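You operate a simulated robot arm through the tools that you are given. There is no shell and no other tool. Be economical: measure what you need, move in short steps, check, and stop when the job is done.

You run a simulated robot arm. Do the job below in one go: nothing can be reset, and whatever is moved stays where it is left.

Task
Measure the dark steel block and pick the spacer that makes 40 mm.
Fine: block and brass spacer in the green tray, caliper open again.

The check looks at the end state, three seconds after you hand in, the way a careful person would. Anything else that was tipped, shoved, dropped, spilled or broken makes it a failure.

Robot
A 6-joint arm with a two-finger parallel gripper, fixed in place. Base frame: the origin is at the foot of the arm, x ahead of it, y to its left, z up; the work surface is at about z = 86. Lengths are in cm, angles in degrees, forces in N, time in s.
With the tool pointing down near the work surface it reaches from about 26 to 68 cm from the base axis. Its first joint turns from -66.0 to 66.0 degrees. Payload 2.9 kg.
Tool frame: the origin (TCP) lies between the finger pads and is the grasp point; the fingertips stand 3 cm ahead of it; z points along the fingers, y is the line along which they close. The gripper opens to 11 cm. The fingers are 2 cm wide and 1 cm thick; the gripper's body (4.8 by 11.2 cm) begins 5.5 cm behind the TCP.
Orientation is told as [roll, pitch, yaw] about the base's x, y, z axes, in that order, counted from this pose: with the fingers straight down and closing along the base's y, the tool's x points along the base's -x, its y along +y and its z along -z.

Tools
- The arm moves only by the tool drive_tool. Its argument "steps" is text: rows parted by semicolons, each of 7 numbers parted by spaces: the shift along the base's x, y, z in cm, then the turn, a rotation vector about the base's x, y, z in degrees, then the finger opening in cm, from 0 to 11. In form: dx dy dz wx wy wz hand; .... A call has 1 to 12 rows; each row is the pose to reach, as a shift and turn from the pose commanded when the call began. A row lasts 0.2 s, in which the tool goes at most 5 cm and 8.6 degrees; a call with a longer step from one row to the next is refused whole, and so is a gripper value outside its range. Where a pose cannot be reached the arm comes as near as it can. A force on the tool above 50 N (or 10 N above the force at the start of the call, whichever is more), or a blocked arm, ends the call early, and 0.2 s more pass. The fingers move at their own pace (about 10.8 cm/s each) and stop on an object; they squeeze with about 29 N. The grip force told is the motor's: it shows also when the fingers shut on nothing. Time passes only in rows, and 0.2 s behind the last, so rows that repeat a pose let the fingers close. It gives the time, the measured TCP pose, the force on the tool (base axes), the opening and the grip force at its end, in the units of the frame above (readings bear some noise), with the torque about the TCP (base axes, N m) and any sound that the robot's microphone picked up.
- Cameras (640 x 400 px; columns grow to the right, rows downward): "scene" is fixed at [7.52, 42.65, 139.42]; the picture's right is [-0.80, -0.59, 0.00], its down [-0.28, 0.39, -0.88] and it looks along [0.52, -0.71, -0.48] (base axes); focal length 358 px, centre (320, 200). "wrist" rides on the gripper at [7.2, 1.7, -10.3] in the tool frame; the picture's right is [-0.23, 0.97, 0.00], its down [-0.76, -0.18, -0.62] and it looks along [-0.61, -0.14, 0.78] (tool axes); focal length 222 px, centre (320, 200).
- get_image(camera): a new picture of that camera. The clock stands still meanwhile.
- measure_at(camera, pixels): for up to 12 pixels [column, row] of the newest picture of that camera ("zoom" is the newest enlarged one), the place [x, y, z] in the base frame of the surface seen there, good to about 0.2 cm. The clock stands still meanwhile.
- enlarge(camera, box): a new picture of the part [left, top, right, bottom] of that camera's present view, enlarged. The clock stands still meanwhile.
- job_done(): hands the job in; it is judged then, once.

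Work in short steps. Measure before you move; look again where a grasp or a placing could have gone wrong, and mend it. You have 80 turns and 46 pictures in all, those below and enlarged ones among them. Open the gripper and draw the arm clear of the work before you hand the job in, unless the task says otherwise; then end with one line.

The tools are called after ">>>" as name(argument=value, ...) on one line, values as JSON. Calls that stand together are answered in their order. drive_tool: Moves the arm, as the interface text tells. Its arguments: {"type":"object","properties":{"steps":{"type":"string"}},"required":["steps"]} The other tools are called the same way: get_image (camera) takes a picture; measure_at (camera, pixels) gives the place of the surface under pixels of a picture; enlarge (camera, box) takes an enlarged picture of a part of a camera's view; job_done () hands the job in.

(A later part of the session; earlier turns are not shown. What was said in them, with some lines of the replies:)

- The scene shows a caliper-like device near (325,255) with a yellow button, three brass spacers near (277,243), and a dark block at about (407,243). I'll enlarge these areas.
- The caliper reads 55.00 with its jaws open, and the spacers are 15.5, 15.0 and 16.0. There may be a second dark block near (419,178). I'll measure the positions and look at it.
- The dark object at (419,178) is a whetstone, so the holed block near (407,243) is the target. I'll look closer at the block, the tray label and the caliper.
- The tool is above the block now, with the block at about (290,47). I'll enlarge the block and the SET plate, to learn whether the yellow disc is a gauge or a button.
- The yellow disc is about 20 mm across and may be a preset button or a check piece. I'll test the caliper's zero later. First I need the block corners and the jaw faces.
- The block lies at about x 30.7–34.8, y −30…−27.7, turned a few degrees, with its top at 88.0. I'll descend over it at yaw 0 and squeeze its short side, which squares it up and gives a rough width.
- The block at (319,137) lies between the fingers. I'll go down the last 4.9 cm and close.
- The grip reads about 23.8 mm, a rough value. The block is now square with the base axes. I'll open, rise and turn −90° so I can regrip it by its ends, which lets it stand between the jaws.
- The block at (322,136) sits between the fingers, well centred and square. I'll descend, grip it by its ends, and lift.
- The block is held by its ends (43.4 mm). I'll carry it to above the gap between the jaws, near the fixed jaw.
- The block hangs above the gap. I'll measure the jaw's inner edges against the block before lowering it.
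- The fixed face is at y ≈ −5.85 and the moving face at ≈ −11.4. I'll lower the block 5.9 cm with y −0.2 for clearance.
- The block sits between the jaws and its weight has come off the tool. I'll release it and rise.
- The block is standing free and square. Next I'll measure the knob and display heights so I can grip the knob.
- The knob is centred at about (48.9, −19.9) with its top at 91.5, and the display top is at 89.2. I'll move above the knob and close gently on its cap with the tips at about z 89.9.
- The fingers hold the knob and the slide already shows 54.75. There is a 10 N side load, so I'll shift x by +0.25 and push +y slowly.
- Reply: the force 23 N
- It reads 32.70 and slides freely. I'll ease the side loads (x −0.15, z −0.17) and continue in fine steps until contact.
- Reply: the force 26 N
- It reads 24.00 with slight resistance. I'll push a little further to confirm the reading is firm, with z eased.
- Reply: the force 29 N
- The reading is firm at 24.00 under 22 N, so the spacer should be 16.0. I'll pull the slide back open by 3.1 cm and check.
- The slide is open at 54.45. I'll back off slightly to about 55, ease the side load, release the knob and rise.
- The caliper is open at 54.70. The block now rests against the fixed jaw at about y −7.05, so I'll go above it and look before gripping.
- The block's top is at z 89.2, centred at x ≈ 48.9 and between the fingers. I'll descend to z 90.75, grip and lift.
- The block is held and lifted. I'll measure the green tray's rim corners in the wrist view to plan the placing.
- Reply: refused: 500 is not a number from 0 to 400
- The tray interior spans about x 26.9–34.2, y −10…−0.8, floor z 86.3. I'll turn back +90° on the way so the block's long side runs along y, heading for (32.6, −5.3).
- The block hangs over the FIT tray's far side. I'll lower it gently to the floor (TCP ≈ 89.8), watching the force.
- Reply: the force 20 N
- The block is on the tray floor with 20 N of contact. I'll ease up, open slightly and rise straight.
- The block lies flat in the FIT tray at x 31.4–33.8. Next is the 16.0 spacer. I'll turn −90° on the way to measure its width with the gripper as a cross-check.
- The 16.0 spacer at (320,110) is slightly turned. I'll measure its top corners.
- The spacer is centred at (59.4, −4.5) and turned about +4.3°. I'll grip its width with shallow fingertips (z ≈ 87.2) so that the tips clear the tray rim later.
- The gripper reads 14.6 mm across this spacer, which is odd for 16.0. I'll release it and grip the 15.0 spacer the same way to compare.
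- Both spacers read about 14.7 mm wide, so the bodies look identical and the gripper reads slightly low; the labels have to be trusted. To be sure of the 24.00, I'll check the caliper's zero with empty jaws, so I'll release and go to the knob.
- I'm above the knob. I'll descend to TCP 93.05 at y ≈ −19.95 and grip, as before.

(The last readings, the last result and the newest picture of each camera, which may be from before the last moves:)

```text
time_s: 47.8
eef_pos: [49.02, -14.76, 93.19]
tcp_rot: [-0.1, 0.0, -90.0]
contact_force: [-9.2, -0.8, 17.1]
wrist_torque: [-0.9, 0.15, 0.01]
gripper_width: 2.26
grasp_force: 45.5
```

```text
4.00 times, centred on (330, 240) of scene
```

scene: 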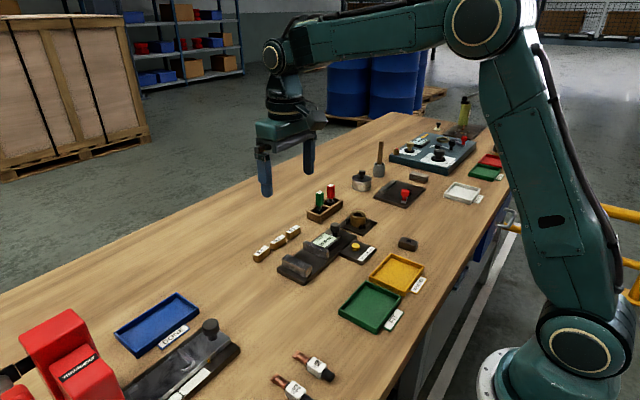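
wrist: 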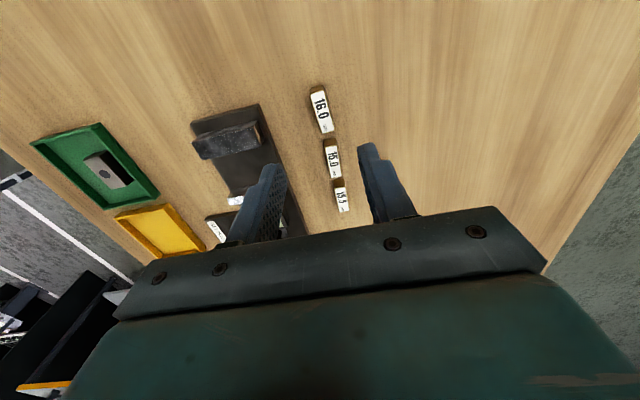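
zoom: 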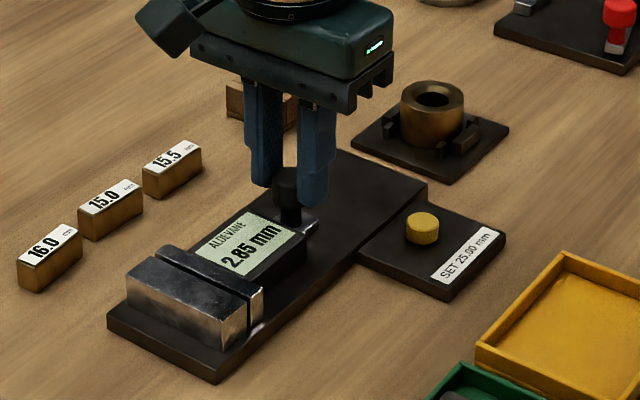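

It reads 2.85 with a thin gap left. I'll ease z up and push on until firm.

>>> drive_tool(steps="-0.05 0.1 0.1 0 0 0 1; -0.05 0.18 0.1 0 0 0 1; -0.05 0.25 0.1 0 0 0 1; -0.05 0.3 0.1 0 0 0 1; -0.05 0.35 0.1 0 0 0 1; -0.05 0.4 0.1 0 0 0 1; -0.05 0.4 0.1 0 0 0 1")

>>> enlarge(camera="scene", box=[270, 220, 350, 280])

```text
time_s: 49.4
eef_pos: [48.97, -14.44, 93.17]
tcp_rot: [0.0, 0.0, -90.1]
contact_force: [11.9, -8.3, -21.3]
wrist_torque: [0.59, -0.3, -0.01]
gripper_width: 2.31
grasp_force: 45.1
```

```text
6.67 times, centred on (310, 250) of scene
```

zoom: 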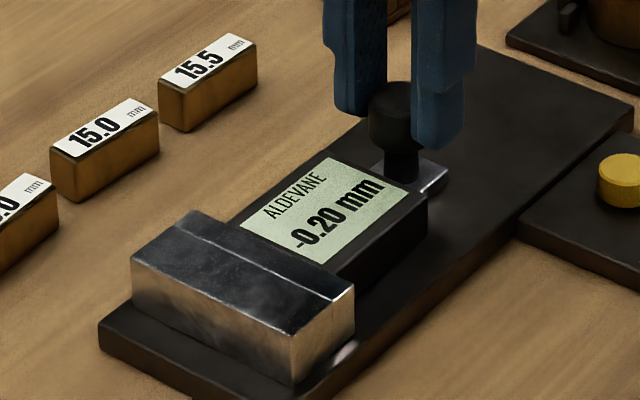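

It reads −0.20 with only 8 N so far. I need to know whether this is the final zero, so I'll level z and push harder.

>>> drive_tool(steps="-0.1 0.03 -0.15 0 0 0 1; -0.1 0.08 -0.15 0 0 0 1; -0.1 0.13 -0.15 0 0 0 1; -0.1 0.18 -0.15 0 0 0 1; -0.1 0.22 -0.15 0 0 0 1; -0.1 0.22 -0.15 0 0 0 1")

>>> enlarge(camera="scene", box=[270, 220, 350, 280])

```text
time_s: 50.8
eef_pos: [49.02, -14.34, 93.33]
tcp_rot: [0.3, -0.2, -90.2]
contact_force: [14.4, -20.0, 1.5]
wrist_torque: [-0.19, -0.26, 0.0]
gripper_width: 2.31
grasp_force: 45.7
```

```text
6.67 times, centred on (310, 250) of scene
```

zoom: 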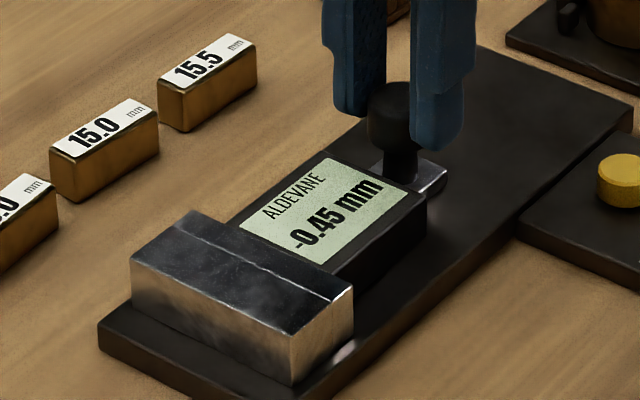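

The reading shifted from −0.20 at 8 N to −0.45 at 20 N, which could be a soft stop at zero or a true offset. I'll open the fingers to take all force off the knob and read it at rest.

>>> drive_tool(steps="-0.1 -0.05 0 0 0 0 1; -0.1 -0.05 0 0 0 0 3; -0.1 -0.05 0 0 0 0 5; -0.1 -0.05 0 0 0 0 6; -0.1 -0.05 0 0 0 0 6")

>>> enlarge(camera="scene", box=[270, 220, 350, 280])

```text
time_s: 52.0
eef_pos: [48.72, -14.29, 93.22]
tcp_rot: [0.0, 0.0, -90.1]
contact_force: [0.4, 0.9, -0.2]
wrist_torque: [0.01, -0.01, -0.01]
gripper_width: 5.99
grasp_force: 0.1
```

```text
6.67 times, centred on (310, 250) of scene
```

zoom: 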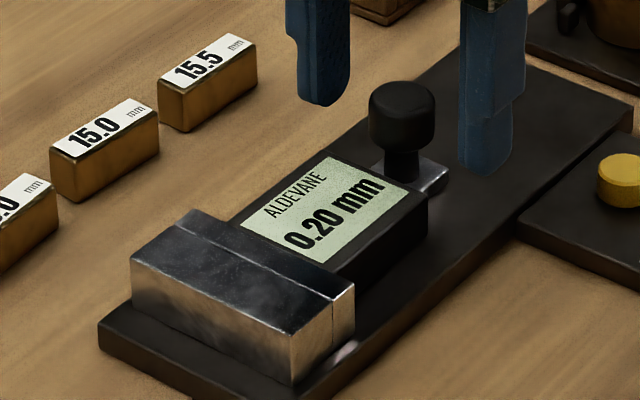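

With no force it sprang back to +0.20, so it's a soft stop at zero with no real offset. The 24.00 holds and the 16.0 spacer is right. I'll regrip the knob and pull the slide back open.

>>> drive_tool(steps="0.15 -0.1 0 0 0 0 4; 0.15 -0.1 0 0 0 0 2; 0.15 -0.1 0 0 0 0 1; 0.15 -0.1 0 0 0 0 1")

>>> drive_tool(steps="0 -0.4 0 0 0 0 1; 0 -0.9 0 0 0 0 1; 0 -1.4 0 0 0 0 1; 0 -1.9 0 0 0 0 1; 0 -2.4 0 0 0 0 1; 0 -2.9 0 0 0 0 1; 0 -3.4 0 0 0 0 1; 0 -3.9 0 0 0 0 1; 0 -4.4 0 0 0 0 1; 0 -4.9 0 0 0 0 1; 0 -5.3 0 0 0 0 1; 0 -5.4 0 0 0 0 1")

>>> drive_tool(steps="0 0 0 0 0 0 1; 0 0 0 0 0 0 3; 0 0 0 0 0 0 5; 0 0 0 0 0 0 6; 0 0 3 0 0 0 6; 0 0 7 0 0 0 6; 0 0 8 0 0 0 6")

>>> enlarge(camera="scene", box=[230, 190, 390, 290])

>>> measure_at(camera="zoom", pixels=[[132, 238], [156, 228], [100, 252], [122, 230], [145, 244]])

```text
time_s: 53.0
eef_pos: [49.01, -14.41, 93.17]
tcp_rot: [0.2, 0.0, -90.0]
contact_force: [15.1, -0.5, -2.7]
wrist_torque: [-0.04, -0.35, 0.04]
gripper_width: 2.31
grasp_force: 45.1
```

```text
time_s: 55.6
eef_pos: [48.98, -19.73, 93.18]
tcp_rot: [0.1, 0.0, -90.0]
contact_force: [10.0, 0.6, 12.6]
wrist_torque: [0.58, -0.06, -0.04]
gripper_width: 2.3
grasp_force: 44.9
```

```text
time_s: 57.2
eef_pos: [48.84, -19.82, 101.05]
tcp_rot: [0.0, 0.1, -90.0]
contact_force: [0.1, -0.3, 0.9]
wrist_torque: [0.02, 0.01, 0.0]
gripper_width: 5.96
grasp_force: 0.0
```

```text
4.00 times, centred on (310, 240) of scene
```

zoom: 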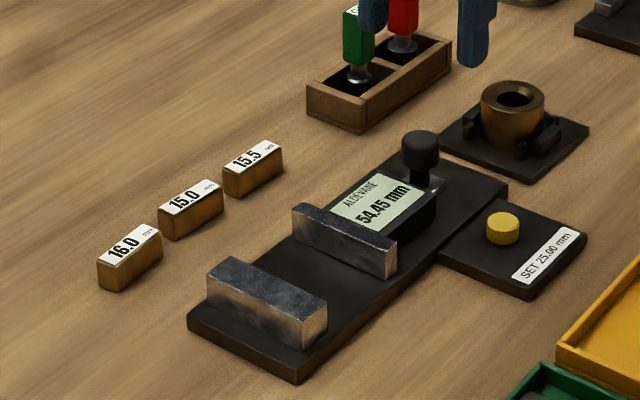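

```text
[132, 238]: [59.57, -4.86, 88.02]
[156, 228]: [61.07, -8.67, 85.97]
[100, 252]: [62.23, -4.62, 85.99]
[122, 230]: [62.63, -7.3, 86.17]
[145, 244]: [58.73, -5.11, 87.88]
```

The caliper is open at 54.45. I'll return to the 16.0 spacer, still at about (59.4, −4.6), descend and grip it with shallow tips.

>>> drive_tool(steps="2.6 3.8 0 0 0 1 5; 5.2 7.6 0 0 0 2 5; 7.9 11.4 0 0 0 3 5; 10.5 15.2 0 0 0 4.3 5; 10.5 15.2 -4 0 0 4.3 5; 10.5 15.2 -7 0 0 4.3 5; 10.5 15.2 -7 0 0 4.3 5")

>>> drive_tool(steps="0 0 -2 0 0 0 5; 0 0 -4 0 0 0 5; 0 0 -4 0 0 0 3; 0 0 -4 0 0 0 1; 0 0 -4 0 0 0 1; 0 0 -4 0 0 0 1; 0 0 -2 0 0 0 1; 0 0 3 0 0 0 1; 0 0 7 0 0 0 1")

>>> get_image(camera="wrist")

```text
time_s: 58.8
eef_pos: [59.45, -4.5, 94.23]
tcp_rot: [0.0, 0.0, -85.7]
contact_force: [-0.6, 0.1, 0.6]
wrist_torque: [0.0, 0.0, 0.02]
gripper_width: 5.01
grasp_force: 0.1
```

```text
time_s: 60.8
eef_pos: [59.46, -4.48, 101.29]
tcp_rot: [-0.1, 0.0, -85.7]
contact_force: [0.1, -0.4, -1.0]
wrist_torque: [-0.03, 0.0, -0.02]
gripper_width: 1.5
grasp_force: 29.4
```

```text
5 pictures are left
```

wrist: 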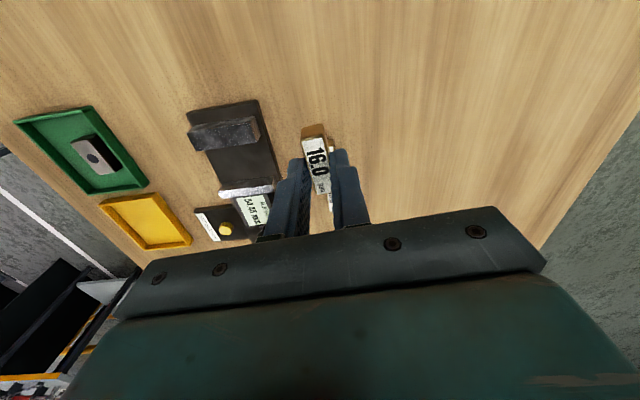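

The 16.0 spacer is held. I'll carry it over to the FIT tray's near half at (29.1, −5.3), squaring the yaw.

>>> drive_tool(steps="-4.4 0 0 0 0 -1 1; -8.8 -0.2 0 0 0 -2 1; -13.2 -0.3 0 0 0 -3 1; -17.6 -0.4 0 0 0 -4.3 1; -22 -0.6 0 0 0 -4.3 1; -26.4 -0.7 0 0 0 -4.3 1; -30.35 -0.8 0 0 0 -4.3 1; -30.35 -0.8 -4 0 0 -4.3 1; -30.35 -0.8 -7 0 0 -4.3 1; -30.35 -0.8 -7 0 0 -4.3 1")

>>> get_image(camera="wrist")

>>> measure_at(camera="wrist", pixels=[[320, 150], [320, 170], [312, 150], [330, 150], [350, 130], [360, 140], [290, 130], [270, 110], [260, 115]])

```text
time_s: 63.0
eef_pos: [29.06, -5.4, 94.19]
tcp_rot: [0.0, 0.0, -90.0]
contact_force: [1.1, -1.0, -1.7]
wrist_torque: [-0.04, 0.0, -0.01]
gripper_width: 1.47
grasp_force: 29.1
```

```text
4 pictures are left
```

wrist: 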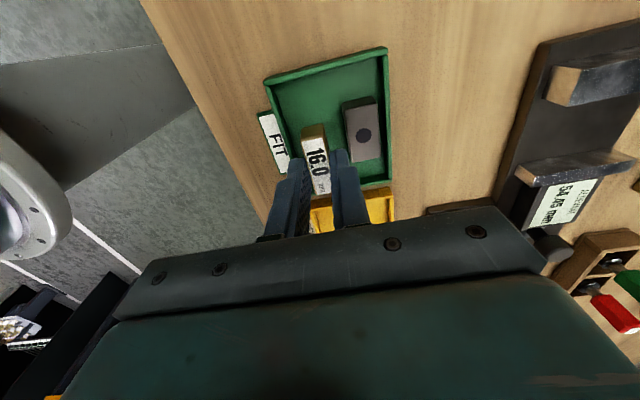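

```text
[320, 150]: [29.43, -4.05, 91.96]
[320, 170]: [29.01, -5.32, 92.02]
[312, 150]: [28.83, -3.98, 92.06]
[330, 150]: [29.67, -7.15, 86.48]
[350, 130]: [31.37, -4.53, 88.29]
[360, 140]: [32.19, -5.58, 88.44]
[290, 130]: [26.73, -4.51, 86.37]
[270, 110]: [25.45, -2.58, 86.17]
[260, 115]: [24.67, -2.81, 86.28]
```

The spacer is above the free strip, with the block's edge at x ≈ 31.35. I'll lower it slowly, open only a little, and rise.

>>> drive_tool(steps="-0.05 0 -2 0 0 0 1; -0.05 0 -3.2 0 0 0 1; -0.05 0 -3.5 0 0 0 1; -0.05 0 -3.6 0 0 0 1; -0.05 0 -3.65 0 0 0 1; -0.05 0 -3.65 0 0 0 1")

```text
time_s: 64.4
eef_pos: [28.94, -5.41, 90.35]
tcp_rot: [0.0, 0.0, -90.0]
contact_force: [-2.6, 0.7, 19.3]
wrist_torque: [0.01, 0.08, 0.02]
gripper_width: 1.44
grasp_force: 28.7
```

There is 19 N of contact, so the spacer is on the floor. I'll ease up, open to 2.0, and rise.

>>> drive_tool(steps="0 0 0.15 0 0 0 1; 0 0 0.15 0 0 0 1.9; 0 0 0.15 0 0 0 2; 0 0 0.15 0 0 0 2; 0 0 2 0 0 0 2; 0 0 6 0 0 0 2; 0 0 10 0 0 0 4; 0 0 14 0 0 0 6")

>>> get_image(camera="scene")

```text
time_s: 66.2
eef_pos: [28.97, -5.14, 104.51]
tcp_rot: [0.0, 0.1, -90.0]
contact_force: [0.4, 0.8, 0.2]
wrist_torque: [0.01, -0.01, 0.01]
gripper_width: 6.01
grasp_force: 0.0
```

```text
3 pictures are left
```

scene: 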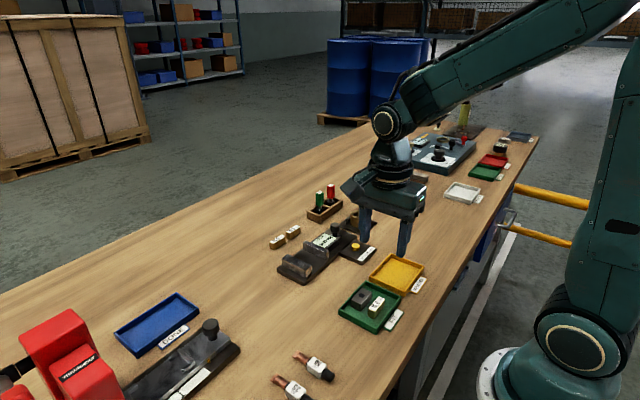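

Both parts appear to be in the FIT tray. I'll enlarge to confirm the tray and the caliper, with the arm well above them.

>>> enlarge(camera="scene", box=[260, 215, 440, 335])

```text
3.33 times, centred on (350, 275) of scene
```

zoom: 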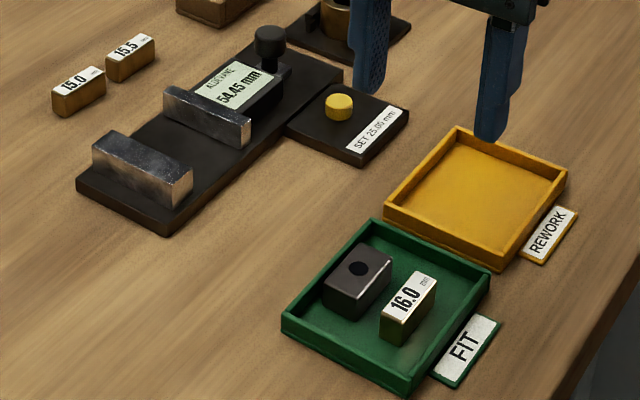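

The block and the 16.0 spacer lie flat in the green FIT tray, the caliper is open at 54.45, and the other spacers are standing. The gripper is open and clear, so I'll hand in.

>>> job_done()

```text
The job is handed in.
```

The dark steel block measured 24.00 mm, so I put it and the 16.0 mm brass spacer (40 mm together) in the green FIT tray and left the caliper open at 54.45 mm.
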